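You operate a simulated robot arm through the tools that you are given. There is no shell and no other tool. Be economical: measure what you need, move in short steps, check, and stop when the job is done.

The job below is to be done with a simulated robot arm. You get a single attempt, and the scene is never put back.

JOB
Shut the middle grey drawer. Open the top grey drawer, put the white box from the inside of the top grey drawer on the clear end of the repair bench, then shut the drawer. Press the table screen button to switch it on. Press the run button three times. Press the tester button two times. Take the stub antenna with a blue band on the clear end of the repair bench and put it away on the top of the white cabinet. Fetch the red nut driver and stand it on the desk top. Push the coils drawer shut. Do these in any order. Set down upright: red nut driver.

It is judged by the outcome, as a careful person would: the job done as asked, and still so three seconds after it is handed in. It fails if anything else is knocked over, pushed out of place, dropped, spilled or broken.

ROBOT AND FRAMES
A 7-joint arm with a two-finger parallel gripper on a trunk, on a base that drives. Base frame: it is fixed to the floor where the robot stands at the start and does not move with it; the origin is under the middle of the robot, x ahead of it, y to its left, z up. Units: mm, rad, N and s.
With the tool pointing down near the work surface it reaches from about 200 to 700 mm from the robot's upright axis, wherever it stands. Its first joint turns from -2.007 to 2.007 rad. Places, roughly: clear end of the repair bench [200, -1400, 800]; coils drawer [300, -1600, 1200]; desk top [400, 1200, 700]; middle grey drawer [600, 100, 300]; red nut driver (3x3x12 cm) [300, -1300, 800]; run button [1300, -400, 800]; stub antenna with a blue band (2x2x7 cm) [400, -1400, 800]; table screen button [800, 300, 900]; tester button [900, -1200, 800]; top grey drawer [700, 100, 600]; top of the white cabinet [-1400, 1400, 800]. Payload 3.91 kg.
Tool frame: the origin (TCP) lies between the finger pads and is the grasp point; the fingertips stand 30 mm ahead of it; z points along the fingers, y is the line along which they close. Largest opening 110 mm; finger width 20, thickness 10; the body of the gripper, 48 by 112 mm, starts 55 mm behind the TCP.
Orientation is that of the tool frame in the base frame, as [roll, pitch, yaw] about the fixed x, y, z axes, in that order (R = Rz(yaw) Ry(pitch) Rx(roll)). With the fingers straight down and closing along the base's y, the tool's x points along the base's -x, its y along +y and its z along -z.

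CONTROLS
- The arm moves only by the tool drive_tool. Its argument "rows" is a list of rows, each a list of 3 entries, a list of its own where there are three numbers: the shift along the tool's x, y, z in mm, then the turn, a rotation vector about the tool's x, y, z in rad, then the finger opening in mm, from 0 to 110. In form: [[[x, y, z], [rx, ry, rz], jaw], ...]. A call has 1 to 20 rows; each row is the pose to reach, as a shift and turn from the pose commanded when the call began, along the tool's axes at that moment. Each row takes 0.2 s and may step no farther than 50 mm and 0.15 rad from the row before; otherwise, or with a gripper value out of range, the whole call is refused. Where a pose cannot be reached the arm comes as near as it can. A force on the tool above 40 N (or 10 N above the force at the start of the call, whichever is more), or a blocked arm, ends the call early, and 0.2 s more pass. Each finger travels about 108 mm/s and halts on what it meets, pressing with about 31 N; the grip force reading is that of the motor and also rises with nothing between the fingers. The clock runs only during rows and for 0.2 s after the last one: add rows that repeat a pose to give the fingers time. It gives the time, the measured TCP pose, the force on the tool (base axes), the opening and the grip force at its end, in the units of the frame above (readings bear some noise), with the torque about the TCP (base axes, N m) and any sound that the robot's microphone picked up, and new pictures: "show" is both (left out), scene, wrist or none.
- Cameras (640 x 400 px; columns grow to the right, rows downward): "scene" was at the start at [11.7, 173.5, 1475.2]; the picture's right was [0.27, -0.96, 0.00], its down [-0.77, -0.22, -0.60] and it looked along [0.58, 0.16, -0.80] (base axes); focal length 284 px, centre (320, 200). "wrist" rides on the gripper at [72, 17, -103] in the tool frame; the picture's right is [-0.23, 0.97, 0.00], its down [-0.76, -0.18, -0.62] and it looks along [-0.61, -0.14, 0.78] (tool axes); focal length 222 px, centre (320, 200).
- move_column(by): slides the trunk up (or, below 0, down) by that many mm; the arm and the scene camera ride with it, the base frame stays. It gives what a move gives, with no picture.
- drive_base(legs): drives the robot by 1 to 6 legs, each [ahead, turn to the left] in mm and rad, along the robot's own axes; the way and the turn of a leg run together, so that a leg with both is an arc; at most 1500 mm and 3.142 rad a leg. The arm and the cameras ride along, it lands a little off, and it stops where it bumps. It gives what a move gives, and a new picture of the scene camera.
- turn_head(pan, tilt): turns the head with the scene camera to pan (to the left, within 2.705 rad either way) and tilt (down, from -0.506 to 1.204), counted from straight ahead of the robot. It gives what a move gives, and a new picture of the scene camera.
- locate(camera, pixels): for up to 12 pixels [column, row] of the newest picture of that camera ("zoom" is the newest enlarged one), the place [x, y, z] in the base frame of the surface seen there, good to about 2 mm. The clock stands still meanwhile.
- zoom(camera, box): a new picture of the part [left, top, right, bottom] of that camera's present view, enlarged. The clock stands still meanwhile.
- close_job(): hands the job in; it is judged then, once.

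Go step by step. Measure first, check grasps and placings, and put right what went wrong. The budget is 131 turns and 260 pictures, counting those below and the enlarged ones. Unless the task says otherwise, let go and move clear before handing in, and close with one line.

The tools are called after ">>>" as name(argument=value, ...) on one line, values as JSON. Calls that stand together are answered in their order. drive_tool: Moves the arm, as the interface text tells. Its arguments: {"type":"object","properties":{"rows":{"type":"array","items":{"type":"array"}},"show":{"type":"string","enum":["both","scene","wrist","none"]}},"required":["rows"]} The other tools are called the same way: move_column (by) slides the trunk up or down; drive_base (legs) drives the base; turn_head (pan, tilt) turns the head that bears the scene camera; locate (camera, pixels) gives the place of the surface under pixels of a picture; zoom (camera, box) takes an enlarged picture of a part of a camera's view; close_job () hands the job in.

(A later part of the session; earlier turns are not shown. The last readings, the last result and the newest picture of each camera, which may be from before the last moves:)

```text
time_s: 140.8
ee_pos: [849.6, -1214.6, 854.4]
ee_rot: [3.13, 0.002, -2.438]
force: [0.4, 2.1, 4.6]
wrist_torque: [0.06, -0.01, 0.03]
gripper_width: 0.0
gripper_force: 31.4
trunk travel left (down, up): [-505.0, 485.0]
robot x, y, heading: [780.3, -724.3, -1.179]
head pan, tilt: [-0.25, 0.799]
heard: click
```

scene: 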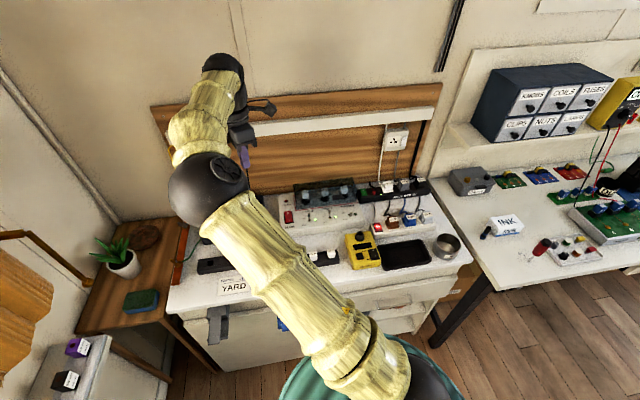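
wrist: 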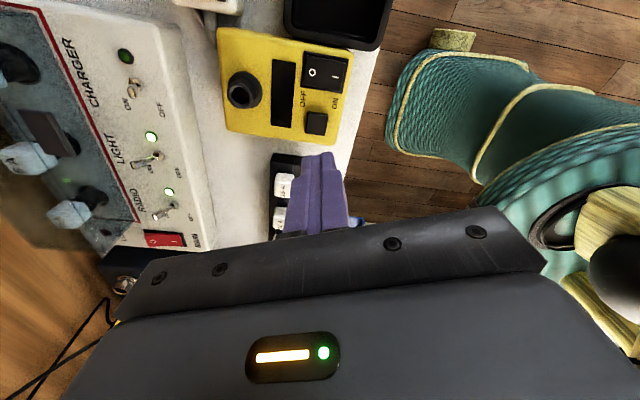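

One click heard. I'll release, press again, then release.

>>> drive_tool(rows=[[[0, 0, -5], [0, 0, 0], 0], [[0, 0, -15], [0, 0, 0], 0], [[0, 0, -15], [0, 0, 0], 0]], show="wrist")

>>> drive_tool(rows=[[[0, 0, 9], [0, 0, 0], 0], [[0, 0, 11], [0, 0, 0], 0], [[0, 0, 13], [0, 0, 0], 0], [[0, 0, 15], [0, 0, 0], 0]], show="none")

>>> drive_tool(rows=[[[0, 0, -5], [0, 0, 0], 0], [[0, 0, -50], [0, 0, 0], 0], [[0, 0, -100], [0, 0, 0], 40]], show="wrist")

>>> zoom(camera="scene", box=[320, 200, 480, 300])

```text
time_s: 141.7
ee_pos: [849.9, -1215.4, 868.4]
ee_rot: [3.13, 0.002, -2.438]
force: [-0.9, 0.3, -0.4]
wrist_torque: [0.01, 0.01, -0.01]
gripper_width: 0.0
gripper_force: 31.5
trunk travel left (down, up): [-505.0, 485.0]
robot x, y, heading: [778.1, -728.4, -1.19]
head pan, tilt: [-0.25, 0.799]
```

wrist: 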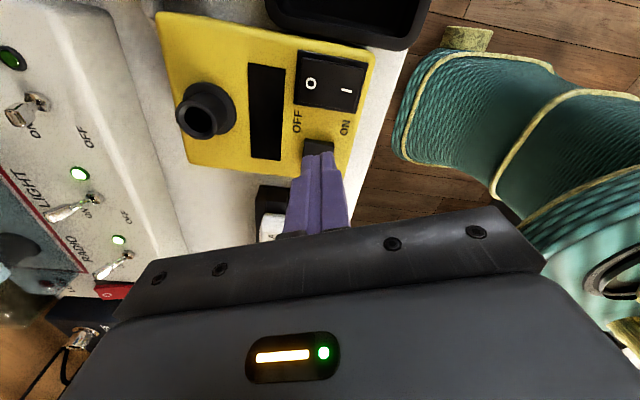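

```text
time_s: 142.7
ee_pos: [849.7, -1215.4, 854.5]
ee_rot: [3.131, 0.0, -2.438]
force: [0.5, -1.3, 5.5]
wrist_torque: [-0.04, -0.03, 0.02]
gripper_width: 0.0
gripper_force: 31.0
trunk travel left (down, up): [-505.0, 485.0]
robot x, y, heading: [783.1, -724.7, -1.187]
head pan, tilt: [-0.25, 0.799]
heard: click
```

```text
time_s: 143.4
ee_pos: [848.7, -1216.4, 953.5]
ee_rot: [3.129, 0.002, -2.437]
force: [0.4, 0.0, 0.0]
wrist_torque: [0.0, -0.02, 0.02]
gripper_width: 40.1
gripper_force: 0.0
trunk travel left (down, up): [-505.0, 485.0]
robot x, y, heading: [783.6, -724.5, -1.188]
head pan, tilt: [-0.25, 0.799]
```

wrist: 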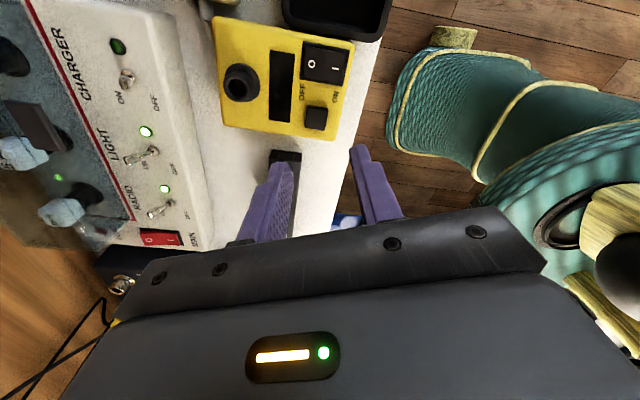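

```text
4.00 times, centred on (400, 250) of scene
```

zoom: 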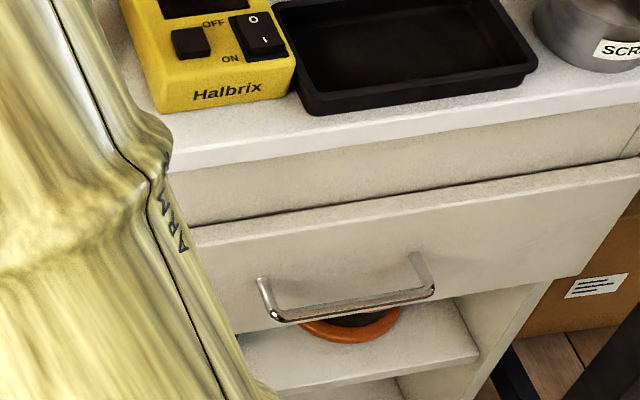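

Both tester presses clicked. Next is the driver: I'll raise the arm and drive back to the bench.

>>> move_column(by=150)

>>> drive_base(legs=[[0, -1.71], [515, 0], [0, 1.31]])

>>> drive_tool(rows=[[[0, 0, 0], [0, 0, 0], 60]], show="wrist")

```text
time_s: 145.2
ee_pos: [848.7, -1216.3, 1103.9]
ee_rot: [3.129, 0.002, -2.438]
force: [0.5, -0.8, -0.5]
wrist_torque: [-0.01, 0.02, 0.0]
gripper_width: 40.1
gripper_force: 0.1
trunk travel left (down, up): [-655.0, 335.0]
robot x, y, heading: [779.4, -722.2, -1.187]
head pan, tilt: [-0.25, 0.799]
```

```text
time_s: 159.4
ee_pos: [167.5, -1321.6, 1102.0]
ee_rot: [3.129, 0.002, -2.831]
force: [-0.1, 0.8, 0.2]
wrist_torque: [0.01, -0.02, 0.0]
gripper_width: 40.1
gripper_force: 0.1
trunk travel left (down, up): [-655.0, 335.0]
robot x, y, heading: [292.5, -842.3, -1.575]
head pan, tilt: [-0.25, 0.799]
```

scene: 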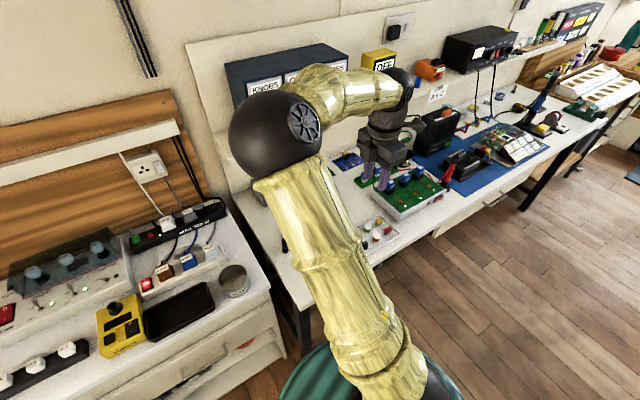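

```text
time_s: 159.8
ee_pos: [166.7, -1322.3, 1103.9]
ee_rot: [3.13, 0.003, -2.829]
force: [0.0, -0.3, 0.5]
wrist_torque: [0.01, -0.02, -0.02]
gripper_width: 60.2
gripper_force: 0.1
trunk travel left (down, up): [-655.0, 335.0]
robot x, y, heading: [287.9, -841.7, -1.581]
head pan, tilt: [-0.25, 0.799]
```

wrist: 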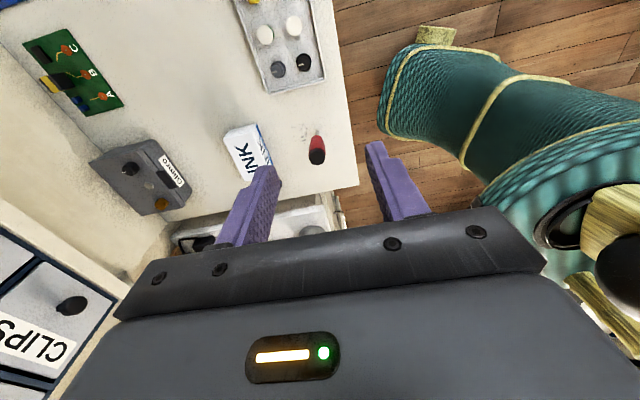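

>>> locate(camera="wrist", pixels=[[317, 156], [317, 145], [316, 135], [310, 155], [325, 156], [240, 140], [320, 60]])

>>> zoom(camera="wrist", box=[220, 60, 380, 180])

```text
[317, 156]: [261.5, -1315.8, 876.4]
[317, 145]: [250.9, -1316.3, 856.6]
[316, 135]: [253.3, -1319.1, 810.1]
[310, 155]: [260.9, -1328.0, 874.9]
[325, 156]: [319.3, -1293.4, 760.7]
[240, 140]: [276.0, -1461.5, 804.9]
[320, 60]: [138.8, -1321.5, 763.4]
```

```text
3.33 times, centred on (300, 120) of wrist
```

zoom: 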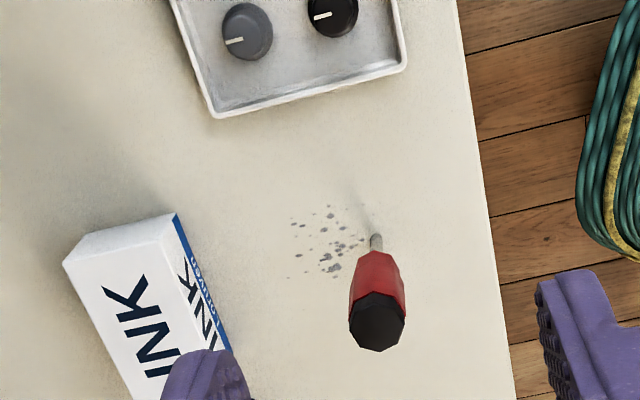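

The driver's axis is at (261,-1316), the handle is up (top at z 877), and it stands on its shaft. I'll position above it and check alignment.

>>> drive_tool(rows=[[[-46, -12, 0], [0, 0, 0], 60], [[-92, -23, 0], [0, 0, 0], 60], [[-92, -23, 0], [0, 0, 0], 60]], show="none")

>>> move_column(by=-150)

>>> drive_tool(rows=[[[0, 0, 0], [0, 0, 0], 60]], show="wrist")

>>> locate(camera="wrist", pixels=[[318, 175], [318, 165], [310, 170], [326, 170], [318, 140]])

```text
time_s: 160.6
ee_pos: [260.7, -1318.0, 1102.0]
ee_rot: [3.129, 0.003, -2.831]
force: [0.0, 0.1, -0.5]
wrist_torque: [-0.06, -0.02, 0.01]
gripper_width: 60.1
gripper_force: 0.2
trunk travel left (down, up): [-655.0, 335.0]
robot x, y, heading: [294.3, -839.8, -1.578]
head pan, tilt: [-0.25, 0.799]
```

```text
time_s: 162.3
ee_pos: [260.6, -1318.0, 952.0]
ee_rot: [3.129, 0.003, -2.832]
force: [0.2, 0.2, 1.0]
wrist_torque: [-0.02, -0.04, -0.02]
gripper_width: 60.1
gripper_force: 0.1
trunk travel left (down, up): [-505.0, 485.0]
robot x, y, heading: [293.3, -840.5, -1.579]
head pan, tilt: [-0.25, 0.799]
```

```text
time_s: 162.7
ee_pos: [260.9, -1317.7, 953.4]
ee_rot: [3.13, 0.003, -2.832]
force: [-0.5, -0.9, 0.2]
wrist_torque: [-0.01, -0.01, -0.01]
gripper_width: 59.8
gripper_force: 0.1
trunk travel left (down, up): [-505.0, 485.0]
robot x, y, heading: [294.1, -843.7, -1.579]
head pan, tilt: [-0.25, 0.799]
```

wrist: 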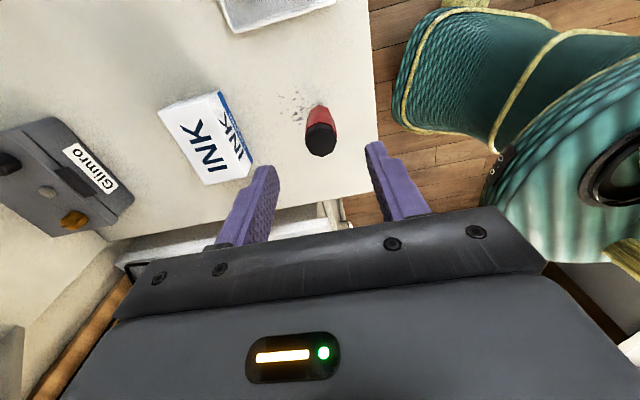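

```text
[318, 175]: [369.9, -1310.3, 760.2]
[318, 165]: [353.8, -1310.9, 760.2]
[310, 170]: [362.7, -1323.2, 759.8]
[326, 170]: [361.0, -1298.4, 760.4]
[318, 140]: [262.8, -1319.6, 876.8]
```

The driver's top (320,140) lies on the tool axis at (262,-1317). I'll descend to z≈845 and grip.

>>> drive_tool(rows=[[[-1, 0, 40], [0, 0, 0], 60], [[-1, 0, 80], [0, 0, 0], 60], [[-1, 0, 106], [0, 0, 0], 60], [[-1, 0, 106], [0, 0, 0], 30], [[-1, 0, 106], [0, 0, 0], 15], [[-1, 0, 106], [0, 0, 0], 10], [[-1, 0, 106], [0, 0, 0], 10]], show="wrist")

```text
time_s: 164.3
ee_pos: [261.8, -1316.8, 843.7]
ee_rot: [3.131, 0.004, -2.83]
force: [-1.0, 0.3, 0.5]
wrist_torque: [-0.01, 0.03, 0.0]
gripper_width: 26.1
gripper_force: 31.4
trunk travel left (down, up): [-505.0, 485.0]
robot x, y, heading: [289.4, -846.2, -1.577]
head pan, tilt: [-0.25, 0.799]
```

wrist: 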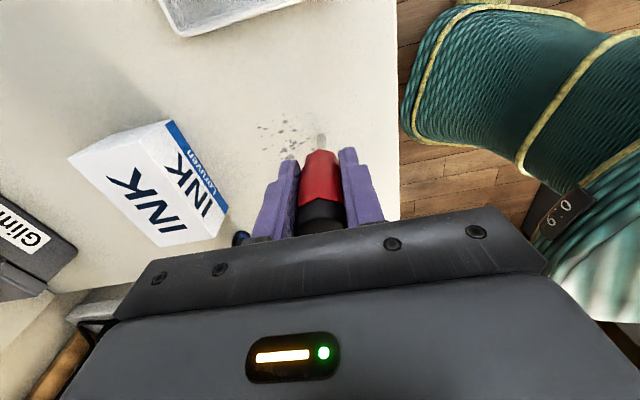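

Gripped at 26.1 mm. I'll lift, then drive back to the desk's right end.

>>> drive_tool(rows=[[[0, 0, -20], [0, 0, 0], 10], [[0, 0, -60], [0, 0, 0], 10], [[0, 0, -100], [0, 0, 0], 10]], show="none")

>>> move_column(by=150)

>>> drive_base(legs=[[0, -2.718], [1080, 0], [0, -1.888]])

>>> turn_head(pan=0.4, tilt=0.8)

```text
time_s: 165.1
ee_pos: [261.4, -1316.5, 946.0]
ee_rot: [3.129, 0.001, -2.831]
force: [0.6, -0.5, -0.5]
wrist_torque: [-0.01, -0.05, -0.01]
gripper_width: 26.1
gripper_force: 31.0
trunk travel left (down, up): [-505.0, 485.0]
robot x, y, heading: [292.5, -844.6, -1.579]
head pan, tilt: [-0.25, 0.799]
```

```text
time_s: 166.9
ee_pos: [263.0, -1317.9, 1095.2]
ee_rot: [3.128, 0.002, -2.831]
force: [0.5, 0.2, -0.1]
wrist_torque: [0.02, -0.01, 0.03]
gripper_width: 26.3
gripper_force: 31.2
trunk travel left (down, up): [-655.0, 335.0]
robot x, y, heading: [289.5, -841.5, -1.58]
head pan, tilt: [-0.25, 0.799]
```

```text
time_s: 174.4
ee_pos: [-58.3, -518.6, 1095.1]
ee_rot: [3.13, 0.001, 1.2]
force: [-0.4, 0.4, -0.2]
wrist_torque: [0.01, 0.02, -0.02]
gripper_width: 25.7
gripper_force: 31.1
trunk travel left (down, up): [-655.0, 335.0]
robot x, y, heading: [289.0, -843.9, 2.451]
head pan, tilt: [-0.25, 0.799]
stopped in leg 1: the robot was blocked; the commanded pose is now the measured one
```

scene: 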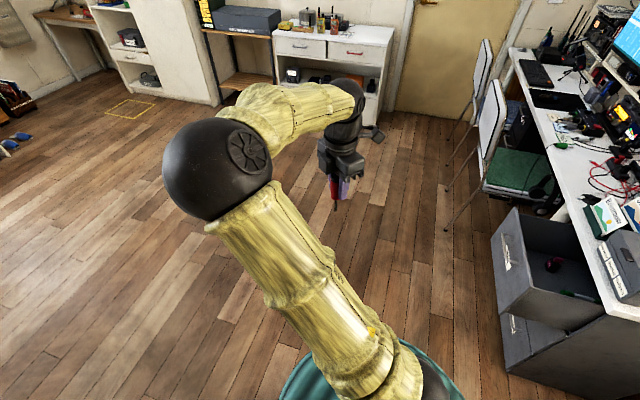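

```text
time_s: 175.4
ee_pos: [-58.7, -517.9, 1097.2]
ee_rot: [3.131, 0.002, 1.198]
force: [-0.6, -0.4, -0.1]
wrist_torque: [-0.02, 0.0, 0.04]
gripper_width: 25.9
gripper_force: 30.5
trunk travel left (down, up): [-655.0, 335.0]
robot x, y, heading: [288.5, -839.7, 2.451]
head pan, tilt: [0.4, 0.799]
```

scene: 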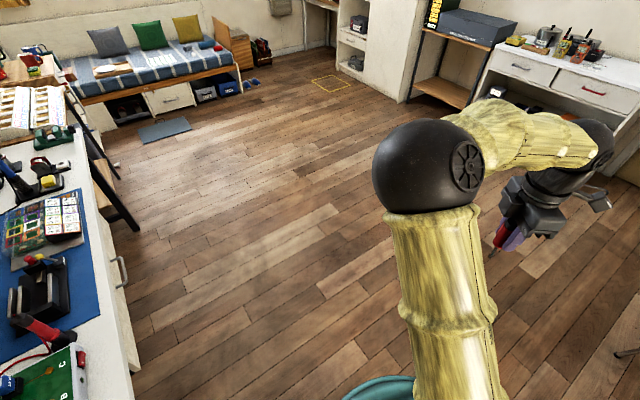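

The turn was blocked at heading 2.45, probably by the robot's rear near the bench. I'll drive ahead first, away from the bench, then turn, and afterwards check that nothing was disturbed.

>>> drive_base(legs=[[450, 0]])

>>> turn_head(pan=2.6, tilt=0.5)

>>> turn_head(pan=-2.7, tilt=0.5)

```text
time_s: 178.5
ee_pos: [-401.9, -231.1, 1095.3]
ee_rot: [3.129, 0.001, 1.198]
force: [-0.5, 1.0, -0.8]
wrist_torque: [-0.02, 0.01, 0.02]
gripper_width: 25.8
gripper_force: 31.2
trunk travel left (down, up): [-655.0, 335.0]
robot x, y, heading: [-50.4, -556.4, 2.449]
head pan, tilt: [0.4, 0.799]
```

scene: 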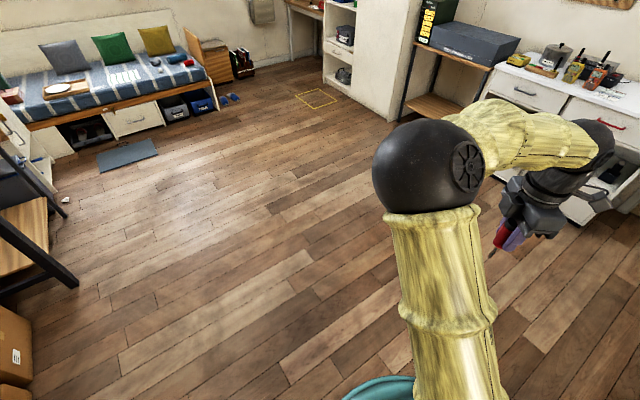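

```text
time_s: 180.6
ee_pos: [-401.6, -232.4, 1096.0]
ee_rot: [3.128, 0.001, 1.197]
force: [0.2, 0.0, -0.3]
wrist_torque: [0.01, 0.0, -0.01]
gripper_width: 25.9
gripper_force: 31.3
trunk travel left (down, up): [-655.0, 335.0]
robot x, y, heading: [-55.7, -560.0, 2.45]
head pan, tilt: [2.601, 0.499]
```

scene: 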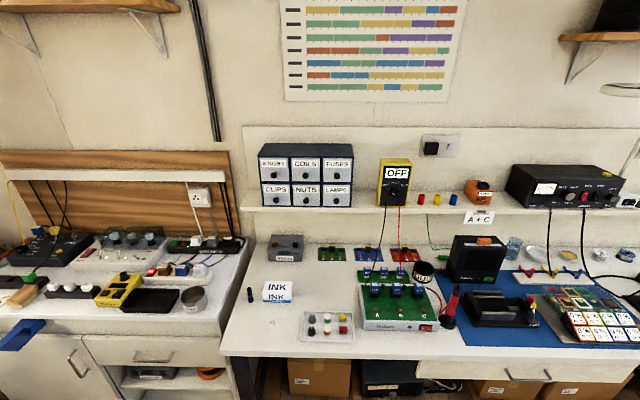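

```text
time_s: 184.7
ee_pos: [-402.3, -232.8, 1096.7]
ee_rot: [3.13, 0.0, 1.196]
force: [0.3, 1.0, -0.9]
wrist_torque: [-0.03, 0.0, 0.02]
gripper_width: 25.6
gripper_force: 31.5
trunk travel left (down, up): [-655.0, 335.0]
robot x, y, heading: [-54.1, -556.1, 2.452]
head pan, tilt: [-2.7, 0.499]
```

scene: 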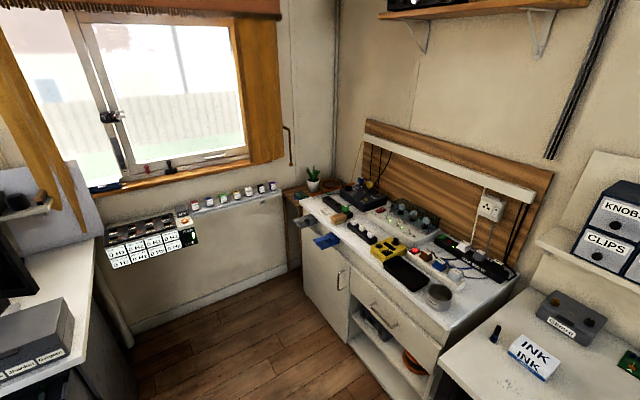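

Everything on the bench looks undisturbed. I'll continue to the desk area.

>>> drive_base(legs=[[0, -0.753], [750, 0], [0, -1.6]])

>>> turn_head(pan=0.5, tilt=0.75)

```text
time_s: 197.8
ee_pos: [327.3, 191.4, 1095.7]
ee_rot: [3.129, 0.002, -1.148]
force: [0.2, 0.3, -0.5]
wrist_torque: [0.04, 0.01, -0.02]
gripper_width: 25.4
gripper_force: 31.5
trunk travel left (down, up): [-655.0, 335.0]
robot x, y, heading: [-144.9, 172.1, 0.105]
head pan, tilt: [-2.7, 0.499]
```

scene: 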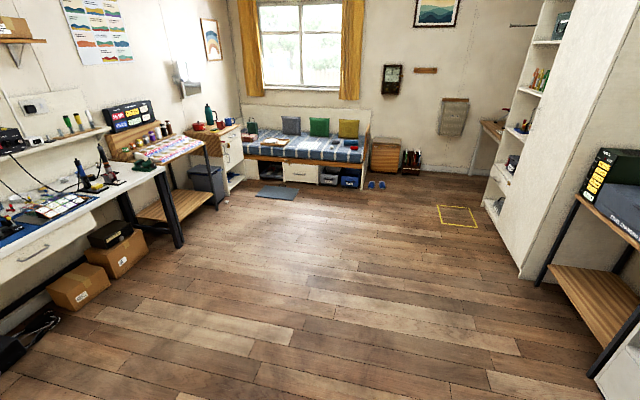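

```text
time_s: 200.5
ee_pos: [328.5, 192.4, 1096.1]
ee_rot: [3.129, 0.001, -1.15]
force: [0.3, 0.2, -0.9]
wrist_torque: [-0.03, 0.03, 0.03]
gripper_width: 25.6
gripper_force: 30.8
trunk travel left (down, up): [-655.0, 335.0]
robot x, y, heading: [-145.8, 169.9, 0.106]
head pan, tilt: [0.499, 0.75]
```

scene: 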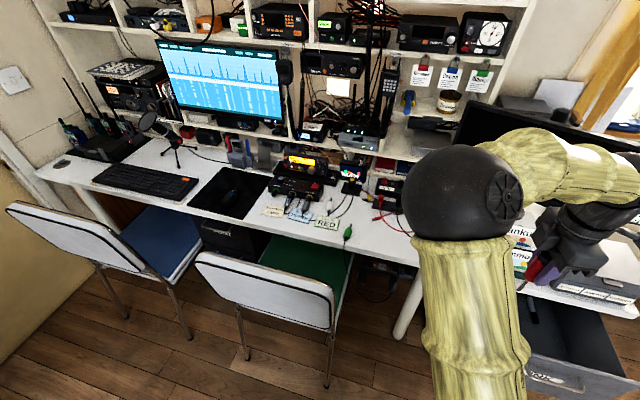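

The white desk area at (375,235) looks clear. I'll measure it.

>>> locate(camera="scene", pixels=[[375, 235], [360, 235], [392, 240], [365, 245], [400, 255], [347, 232], [375, 215], [395, 225], [328, 222], [380, 225]])

>>> zoom(camera="scene", box=[260, 170, 440, 290])

```text
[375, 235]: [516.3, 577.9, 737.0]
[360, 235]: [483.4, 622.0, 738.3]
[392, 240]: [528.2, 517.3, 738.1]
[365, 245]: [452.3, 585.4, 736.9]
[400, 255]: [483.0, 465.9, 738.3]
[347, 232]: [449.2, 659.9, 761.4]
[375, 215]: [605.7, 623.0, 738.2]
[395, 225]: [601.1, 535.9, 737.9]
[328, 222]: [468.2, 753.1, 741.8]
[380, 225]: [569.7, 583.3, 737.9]
```

```text
3.33 times, centred on (350, 230) of scene
```

zoom: 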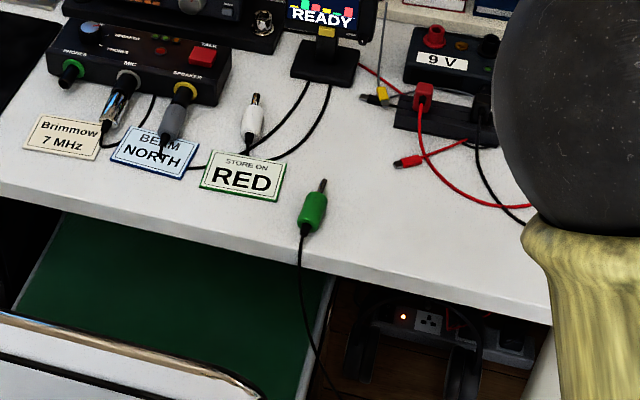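

>>> locate(camera="scene", pixels=[[328, 385], [246, 358], [335, 340], [300, 310], [330, 290], [195, 340]])

>>> drive_base(legs=[[0, 0.3]])

>>> turn_head(pan=0.3, tilt=1.15)

```text
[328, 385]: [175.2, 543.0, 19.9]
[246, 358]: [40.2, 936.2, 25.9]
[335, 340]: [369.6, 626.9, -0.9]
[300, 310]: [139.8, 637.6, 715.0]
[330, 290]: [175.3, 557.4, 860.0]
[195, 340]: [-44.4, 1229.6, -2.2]
```

```text
time_s: 202.2
ee_pos: [299.1, 332.1, 1095.5]
ee_rot: [3.13, 0.001, -0.849]
force: [0.2, -0.5, -1.2]
wrist_torque: [0.02, 0.0, -0.03]
gripper_width: 26.0
gripper_force: 30.9
trunk travel left (down, up): [-655.0, 335.0]
robot x, y, heading: [-143.9, 170.6, 0.407]
head pan, tilt: [0.499, 0.75]
```

scene: 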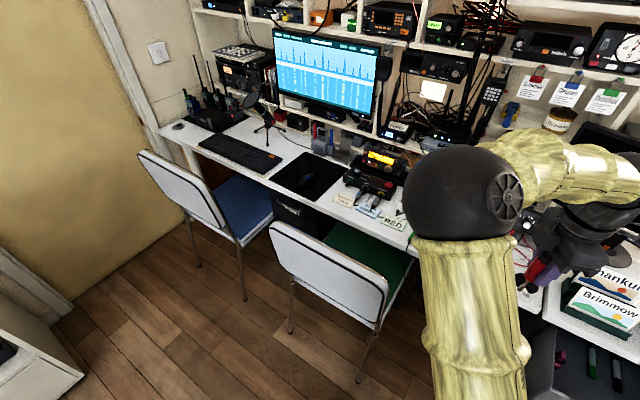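

```text
time_s: 203.1
ee_pos: [300.2, 332.4, 1096.7]
ee_rot: [3.129, 0.0, -0.848]
force: [0.2, 0.3, -0.8]
wrist_torque: [0.01, 0.01, -0.02]
gripper_width: 25.6
gripper_force: 30.9
trunk travel left (down, up): [-655.0, 335.0]
robot x, y, heading: [-148.5, 168.6, 0.408]
head pan, tilt: [0.3, 1.15]
```

scene: 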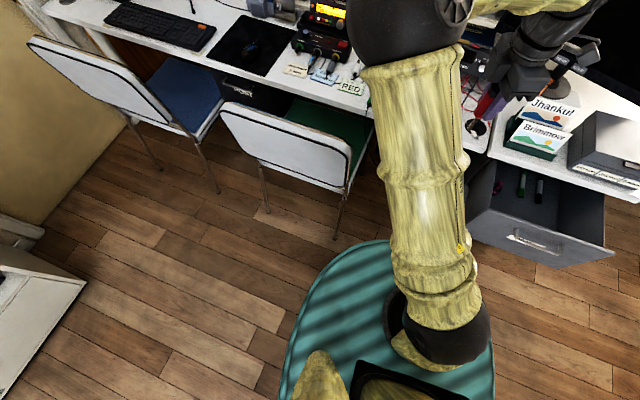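

>>> locate(camera="scene", pixels=[[385, 243], [340, 252], [300, 320], [283, 385], [490, 340]])

```text
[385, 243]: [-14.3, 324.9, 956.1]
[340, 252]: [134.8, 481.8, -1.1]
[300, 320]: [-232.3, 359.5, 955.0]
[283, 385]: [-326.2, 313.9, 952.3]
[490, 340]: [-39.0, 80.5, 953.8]
```

The torso radius is about 220 mm, so moving forward 140 mm is safe from the chair and drawer. Then I'll take the wrist view.

>>> drive_base(legs=[[140, 0]])

>>> drive_tool(rows=[[[0, 0, 0], [0, 0, 0], 10]], show="wrist")

```text
time_s: 204.6
ee_pos: [429.0, 388.6, 1095.8]
ee_rot: [3.129, 0.002, -0.846]
force: [0.7, -0.2, -1.2]
wrist_torque: [-0.03, 0.03, 0.05]
gripper_width: 25.8
gripper_force: 31.0
trunk travel left (down, up): [-655.0, 335.0]
robot x, y, heading: [-18.2, 226.6, 0.407]
head pan, tilt: [0.3, 1.15]
```

scene: 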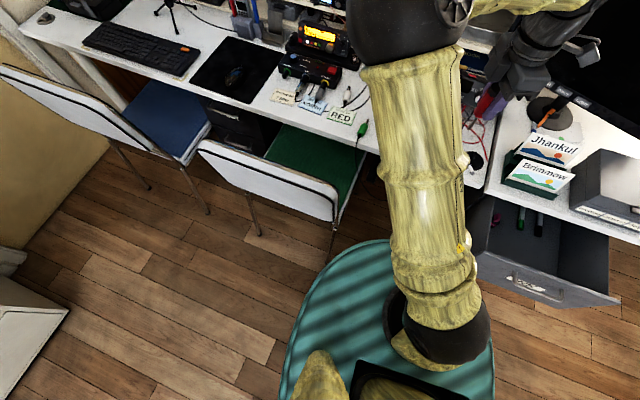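

```text
time_s: 205.0
ee_pos: [428.6, 388.4, 1094.9]
ee_rot: [3.131, 0.001, -0.846]
force: [0.0, -0.4, -0.9]
wrist_torque: [0.04, 0.04, -0.01]
gripper_width: 25.8
gripper_force: 30.8
trunk travel left (down, up): [-655.0, 335.0]
robot x, y, heading: [-18.4, 225.8, 0.408]
head pan, tilt: [0.3, 1.15]
```

wrist: 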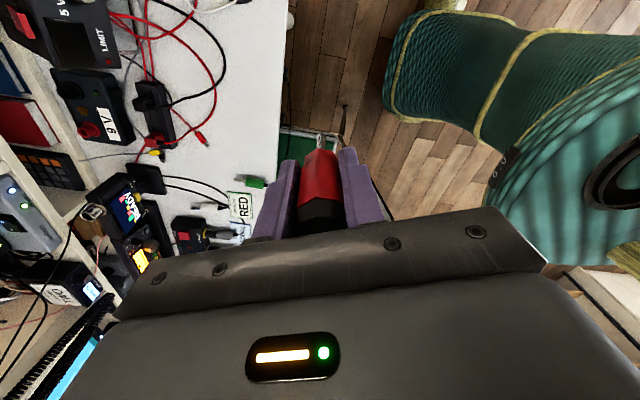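

>>> locate(camera="wrist", pixels=[[255, 120], [240, 150], [278, 100], [275, 170], [200, 140], [250, 182], [225, 165], [260, 60]])

```text
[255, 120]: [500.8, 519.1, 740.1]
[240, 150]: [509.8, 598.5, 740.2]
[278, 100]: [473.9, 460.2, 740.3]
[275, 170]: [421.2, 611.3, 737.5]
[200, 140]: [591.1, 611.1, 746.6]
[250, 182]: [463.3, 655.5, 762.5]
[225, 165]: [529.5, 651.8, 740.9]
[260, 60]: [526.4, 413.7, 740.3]
```

The spot (515,555) on the desk (z≈740) is clear of the leads and plug. I'll move over it and lower.

>>> drive_tool(rows=[[[-17, -44, 0], [0, 0, 0], 10], [[-34, -88, 0], [0, 0, 0], 10], [[-51, -132, 0], [0, 0, 0], 10], [[-67, -175, 0], [0, 0, 0], 10], [[-67, -175, 0], [0, 0, 0], 10]], show="none")

>>> move_column(by=-210)

>>> drive_tool(rows=[[[0, 0, 20], [0, 0, 0], 10], [[0, 0, 20], [0, 0, 0], 10]], show="both")

```text
time_s: 206.2
ee_pos: [513.7, 556.4, 1093.2]
ee_rot: [3.13, 0.001, -0.847]
force: [-0.5, -0.6, -0.5]
wrist_torque: [-0.01, -0.02, -0.03]
gripper_width: 25.7
gripper_force: 30.9
trunk travel left (down, up): [-655.0, 335.0]
robot x, y, heading: [-17.8, 225.4, 0.399]
head pan, tilt: [0.3, 1.15]
```

```text
time_s: 208.4
ee_pos: [512.8, 555.7, 883.0]
ee_rot: [3.129, 0.003, -0.846]
force: [0.5, 0.5, -1.8]
wrist_torque: [0.0, 0.0, -0.01]
gripper_width: 25.3
gripper_force: 31.2
trunk travel left (down, up): [-445.0, 545.0]
robot x, y, heading: [-20.2, 224.9, 0.408]
head pan, tilt: [0.3, 1.15]
```

```text
time_s: 209.0
ee_pos: [513.7, 556.3, 862.9]
ee_rot: [3.129, 0.003, -0.847]
force: [0.0, 0.5, -0.5]
wrist_torque: [0.0, -0.01, 0.05]
gripper_width: 25.9
gripper_force: 30.5
trunk travel left (down, up): [-445.0, 545.0]
robot x, y, heading: [-19.1, 228.5, 0.406]
head pan, tilt: [0.3, 1.15]
```

scene: 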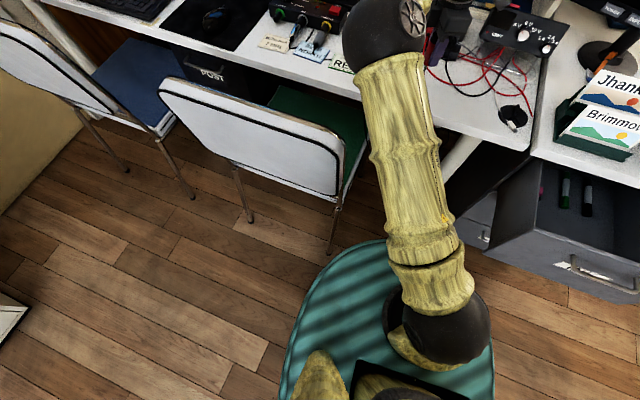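
wrist: 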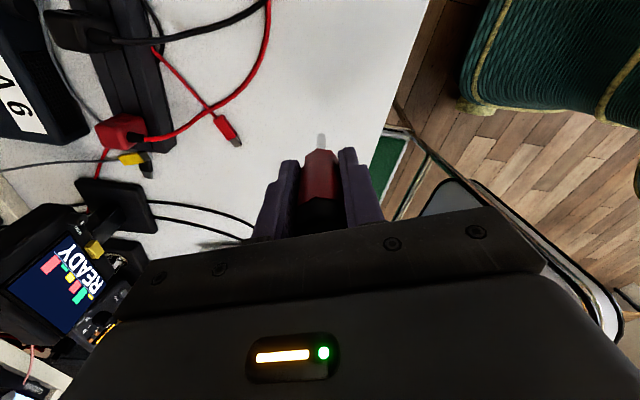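

The area below is clear. I'll lower in fine steps and watch the force.

>>> drive_tool(rows=[[[0, 0, 20], [0, 0, 0], 10], [[0, 0, 32], [0, 0, 0], 10], [[0, 0, 35], [0, 0, 0], 10], [[0, 0, 36.5], [0, 0, 0], 10], [[0, 0, 37.5], [0, 0, 0], 10]], show="none")

```text
time_s: 210.2
ee_pos: [513.6, 556.2, 826.0]
ee_rot: [3.129, 0.002, -0.846]
force: [-0.4, -0.3, -1.2]
wrist_torque: [-0.02, 0.01, 0.02]
gripper_width: 25.6
gripper_force: 31.6
trunk travel left (down, up): [-445.0, 545.0]
robot x, y, heading: [-21.9, 222.6, 0.404]
head pan, tilt: [0.3, 1.15]
```

>>> drive_tool(rows=[[[0, 0, 1], [0, 0, 0], 10], [[0, 0, 1.6], [0, 0, 0], 10]], show="wrist")

>>> zoom(camera="wrist", box=[270, 110, 390, 200])

```text
time_s: 210.8
ee_pos: [512.2, 556.6, 824.3]
ee_rot: [3.128, 0.001, -0.845]
force: [0.1, 0.5, 0.1]
wrist_torque: [0.01, 0.0, -0.02]
gripper_width: 25.9
gripper_force: 30.8
trunk travel left (down, up): [-445.0, 545.0]
robot x, y, heading: [-21.0, 222.9, 0.406]
head pan, tilt: [0.3, 1.15]
```

wrist: 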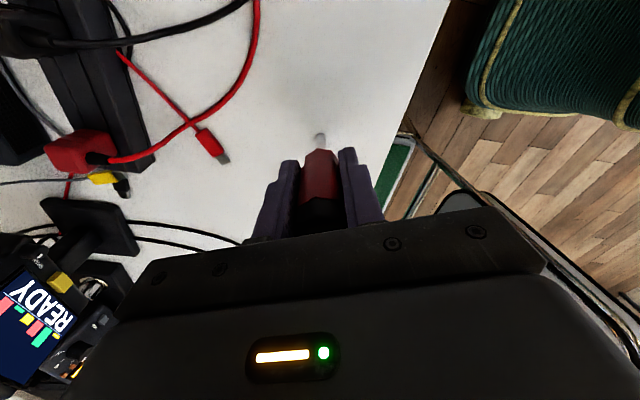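

```text
4.44 times, centred on (330, 155) of wrist
```

zoom: 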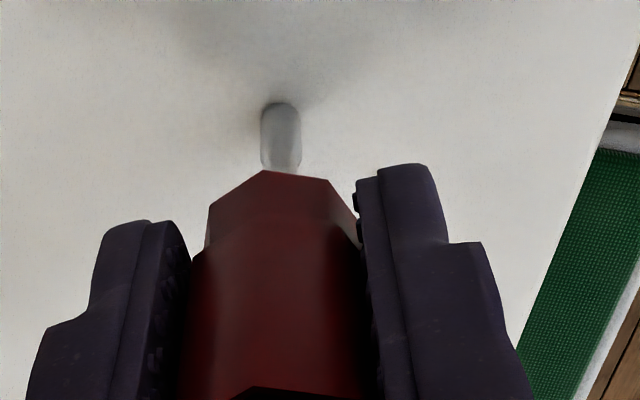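

>>> drive_tool(rows=[[[0, 0, 0.7], [0, 0, 0], 10], [[0, 0, 1.2], [0, 0, 0], 10]], show="none")

```text
time_s: 211.4
ee_pos: [512.8, 556.1, 823.4]
ee_rot: [3.131, 0.001, -0.847]
force: [-1.2, 1.5, 4.9]
wrist_torque: [0.07, 0.09, 0.01]
gripper_width: 25.7
gripper_force: 31.2
trunk travel left (down, up): [-445.0, 545.0]
robot x, y, heading: [-20.4, 224.5, 0.404]
head pan, tilt: [0.3, 1.15]
```

Contact at 4.9 N. I'll open the jaws gently, then lift straight up.

>>> drive_tool(rows=[[[0, 0, -0.4], [0, 0, 0], 26], [[0, 0, -0.4], [0, 0, 0], 32], [[0, 0, -0.4], [0, 0, 0], 50], [[0, 0, -0.4], [0, 0, 0], 55], [[0, 0, -30], [0, 0, 0], 55], [[0, 0, -75], [0, 0, 0], 55], [[0, 0, -120], [0, 0, 0], 55]], show="wrist")

```text
time_s: 213.0
ee_pos: [512.7, 557.0, 944.4]
ee_rot: [3.131, 0.0, -0.849]
force: [0.5, 0.1, -0.6]
wrist_torque: [-0.01, 0.02, 0.01]
gripper_width: 55.1
gripper_force: 0.0
trunk travel left (down, up): [-445.0, 545.0]
robot x, y, heading: [-18.2, 225.6, 0.408]
head pan, tilt: [0.3, 1.15]
```

wrist: 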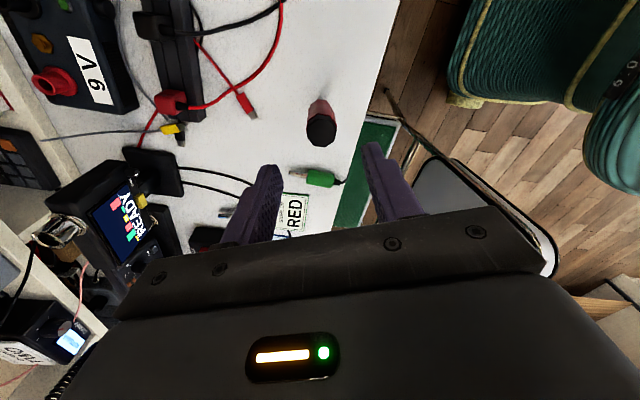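

The driver stands upright on the desk at (322,125). I'll go up and back off, face the grey drawers and turn the tool level to shut the top drawer.

>>> move_column(by=150)

>>> drive_base(legs=[[-140, 0], [0, -0.407]])

>>> turn_head(pan=0.3, tilt=0.75)

```text
time_s: 214.8
ee_pos: [512.1, 556.3, 1094.8]
ee_rot: [3.128, 0.002, -0.847]
force: [0.3, 0.6, -0.7]
wrist_torque: [0.02, 0.0, 0.05]
gripper_width: 55.0
gripper_force: 0.1
trunk travel left (down, up): [-595.0, 395.0]
robot x, y, heading: [-19.2, 222.5, 0.405]
head pan, tilt: [0.3, 1.15]
```

```text
time_s: 217.9
ee_pos: [470.1, 262.2, 1093.9]
ee_rot: [3.128, 0.003, -1.256]
force: [0.4, -0.7, 0.0]
wrist_torque: [-0.05, -0.04, 0.0]
gripper_width: 55.0
gripper_force: 0.2
trunk travel left (down, up): [-595.0, 395.0]
robot x, y, heading: [-151.8, 171.3, -0.002]
head pan, tilt: [0.3, 1.15]
```

scene: 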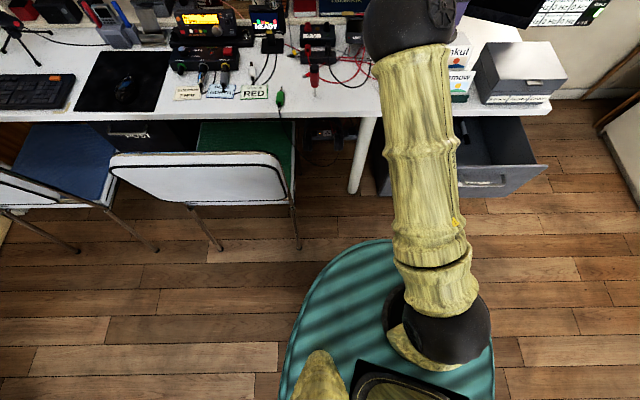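

```text
time_s: 218.8
ee_pos: [471.2, 261.3, 1094.4]
ee_rot: [3.129, 0.002, -1.257]
force: [-0.5, 0.7, -0.3]
wrist_torque: [0.02, -0.03, -0.01]
gripper_width: 55.3
gripper_force: 0.0
trunk travel left (down, up): [-595.0, 395.0]
robot x, y, heading: [-149.7, 168.7, 0.0]
head pan, tilt: [0.3, 0.75]
```

scene: 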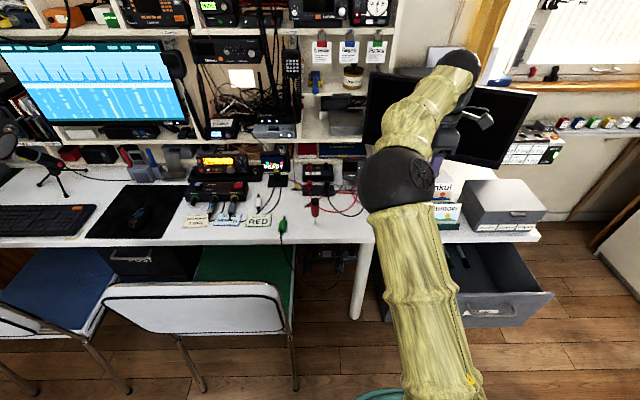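

The driver is still upright at (315,207). I'll back up 90 mm, bring the tool in line with the drawer centre and turn it level.

>>> drive_base(legs=[[-90, 0]])

>>> drive_tool(rows=[[[40, 20, 0], [0, 0, 0], 30], [[80, 40, 0], [0, 0, 0], 0], [[120, 60, 0], [0, 0, 0], 0], [[160, 80, 0], [0, 0, 0], 0], [[200, 100, 0], [0, 0, 0], 0], [[240, 125, 0], [0, 0, 0], 0], [[248, 150, 0], [0, 0, 0], 0]], show="none")

>>> drive_tool(rows=[[[0, 0, 0], [0.15, 0, 0], 0], [[0, 0, 0], [0.3, 0, 0], 0], [[0, 0, 0], [0.45, 0, 0], 0], [[0, 0, 0], [0.6, 0, 0], 0], [[0, 0, 0], [0.75, 0, 0], 0], [[0, 0, 0], [0.9, 0, 0], 0], [[0, 0, 0], [1.05, 0, 0], 0], [[0, 0, 0], [1.2, 0, 0], 0], [[0, 0, 0], [1.35, 0, 0], 0], [[0, 0, 0], [1.46, 0, 0], 0], [[0, 0, 0], [1.571, 0, 0], 0]], show="wrist")

```text
time_s: 219.9
ee_pos: [382.1, 261.1, 1094.4]
ee_rot: [3.131, 0.001, -1.257]
force: [0.5, 0.3, 0.8]
wrist_torque: [-0.01, -0.02, 0.03]
gripper_width: 55.0
gripper_force: 0.1
trunk travel left (down, up): [-595.0, 395.0]
robot x, y, heading: [-238.4, 169.0, -0.003]
head pan, tilt: [0.3, 0.75]
```

scene: 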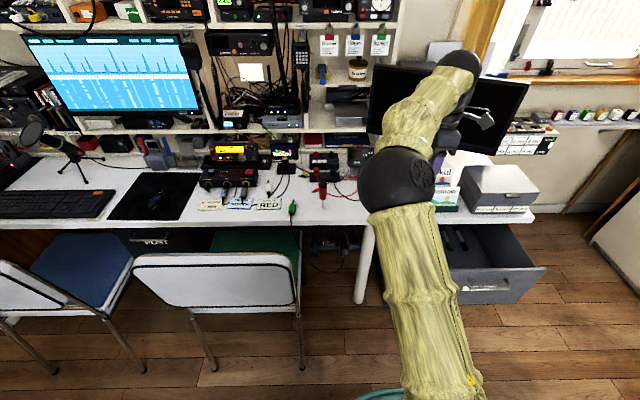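

```text
time_s: 221.6
ee_pos: [314.4, -20.0, 1094.8]
ee_rot: [3.13, 0.002, -1.258]
force: [0.1, -0.4, 0.0]
wrist_torque: [0.0, 0.01, 0.0]
gripper_width: 0.0
gripper_force: 31.2
trunk travel left (down, up): [-595.0, 395.0]
robot x, y, heading: [-238.8, 167.3, -0.002]
head pan, tilt: [0.3, 0.75]
```

```text
time_s: 223.9
ee_pos: [315.4, -20.1, 1095.9]
ee_rot: [-1.578, 0.003, -1.259]
force: [-0.3, -0.1, 0.0]
wrist_torque: [0.0, 0.01, 0.0]
gripper_width: 0.1
gripper_force: 30.2
trunk travel left (down, up): [-595.0, 395.0]
robot x, y, heading: [-240.7, 168.0, -0.001]
head pan, tilt: [0.3, 0.75]
```

wrist: 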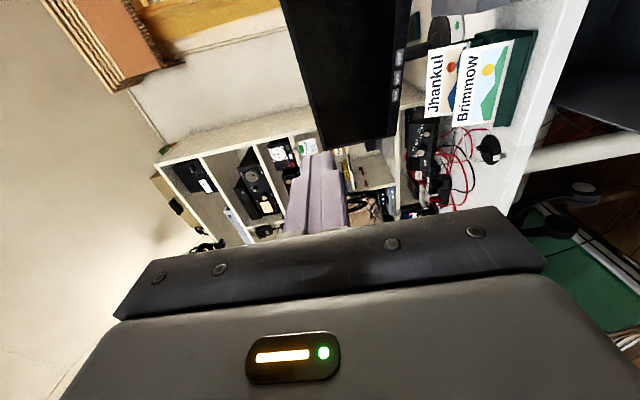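

The tool is level. From here the screen's buttons are visible near (397,75), so I'll measure them while lowering for the drawer.

>>> zoom(camera="wrist", box=[360, 20, 440, 120])

>>> locate(camera="wrist", pixels=[[399, 57], [397, 76], [395, 95], [388, 76], [403, 76], [385, 30], [385, 120], [330, 60]])

>>> move_column(by=-400)

>>> move_column(by=-95)

>>> drive_tool(rows=[[[26, 0, 0], [0, 0, 0], 0]], show="both")

```text
4.00 times, centred on (400, 70) of wrist
```

zoom: 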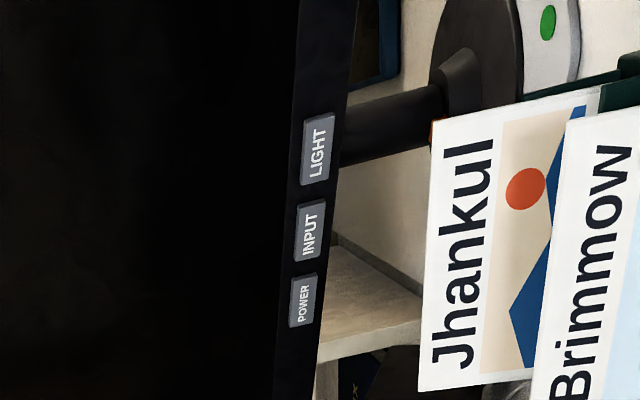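

```text
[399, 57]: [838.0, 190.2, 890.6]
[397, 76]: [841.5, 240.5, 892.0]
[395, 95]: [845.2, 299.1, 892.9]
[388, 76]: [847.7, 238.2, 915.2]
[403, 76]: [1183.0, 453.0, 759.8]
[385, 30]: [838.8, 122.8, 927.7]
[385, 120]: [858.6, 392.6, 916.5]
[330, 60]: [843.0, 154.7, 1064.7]
```

```text
time_s: 227.8
ee_pos: [314.3, -20.3, 695.8]
ee_rot: [-1.583, 0.0, -1.258]
force: [-0.6, 0.2, -0.5]
wrist_torque: [0.02, -0.01, 0.02]
gripper_width: 0.0
gripper_force: 30.5
trunk travel left (down, up): [-195.0, 795.0]
robot x, y, heading: [-242.0, 170.6, -0.006]
head pan, tilt: [0.3, 0.75]
```

```text
time_s: 229.1
ee_pos: [314.4, -20.1, 600.5]
ee_rot: [-1.585, 0.002, -1.259]
force: [0.4, 0.9, 0.1]
wrist_torque: [0.01, -0.01, -0.04]
gripper_width: 0.2
gripper_force: 30.9
trunk travel left (down, up): [-100.0, 890.0]
robot x, y, heading: [-238.8, 169.6, -0.007]
head pan, tilt: [0.3, 0.75]
```

```text
time_s: 229.5
ee_pos: [322.9, -46.2, 600.1]
ee_rot: [-1.582, 0.002, -1.258]
force: [-0.7, 0.9, 0.3]
wrist_torque: [0.02, 0.02, 0.01]
gripper_width: 0.0
gripper_force: 31.3
trunk travel left (down, up): [-100.0, 890.0]
robot x, y, heading: [-239.9, 168.5, -0.001]
head pan, tilt: [0.3, 0.75]
```

scene: 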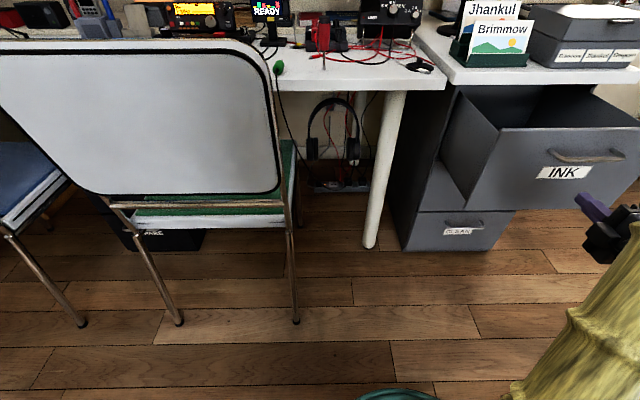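
wrist: 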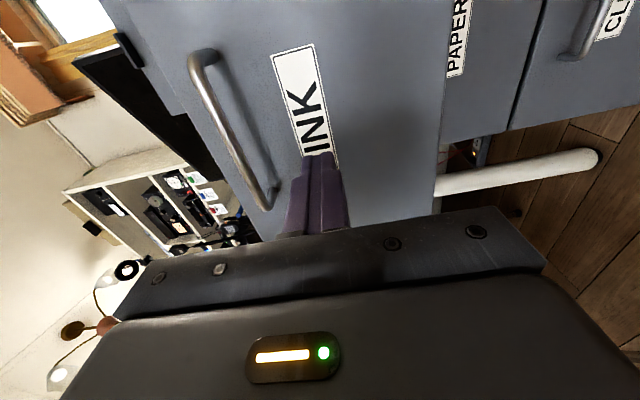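

POWER is at (845,299,893). The fingertips are 65 mm short of the INK panel below its handle, so I'll push the drawer shut now.

>>> drive_tool(rows=[[[0, 0, 40], [0, 0, 0], 0], [[0, 0, 60], [0, 0, 0], 0], [[0, 0, 80], [0, 0, 0], 0], [[0, 0, 100], [0, 0, 0], 0], [[0, 0, 120], [0, 0, 0], 0], [[0, 0, 140], [0, 0, 0], 0], [[0, 0, 160], [0, 0, 0], 0], [[0, 0, 180], [0, 0, 0], 0], [[0, 0, 200], [0, 0, 0], 0], [[0, 0, 220], [0, 0, 0], 0], [[0, 0, 240], [0, 0, 0], 0], [[0, 0, 255], [0, 0, 0], 0], [[0, 0, 268], [0, 0, 0], 0], [[0, 0, 276], [0, 0, 0], 0], [[0, 0, 282], [0, 0, 0], 0], [[0, 0, 288], [0, 0, 0], 0], [[0, 0, 293], [0, 0, 0], 0]], show="scene")

```text
time_s: 233.1
ee_pos: [596.9, 43.6, 596.4]
ee_rot: [-1.584, 0.0, -1.256]
force: [-18.9, 1.1, 2.8]
wrist_torque: [0.01, -0.18, 0.22]
gripper_width: 0.1
gripper_force: 30.9
trunk travel left (down, up): [-100.0, 890.0]
robot x, y, heading: [-240.9, 170.6, -0.001]
head pan, tilt: [0.3, 0.75]
stopped in row 17: the force on the tool passed its limit at 53 N (the readings are from after the stop); the commanded pose is now the measured one
```

scene: 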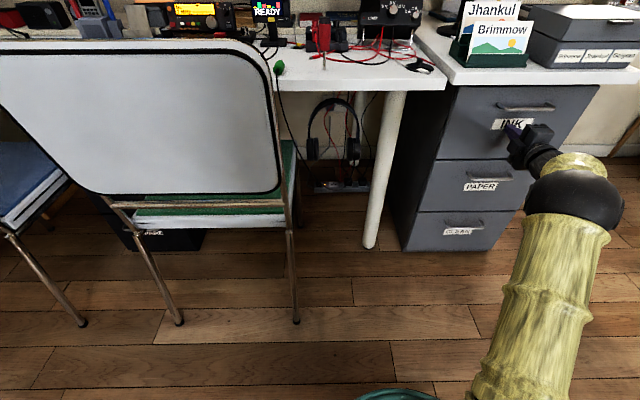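

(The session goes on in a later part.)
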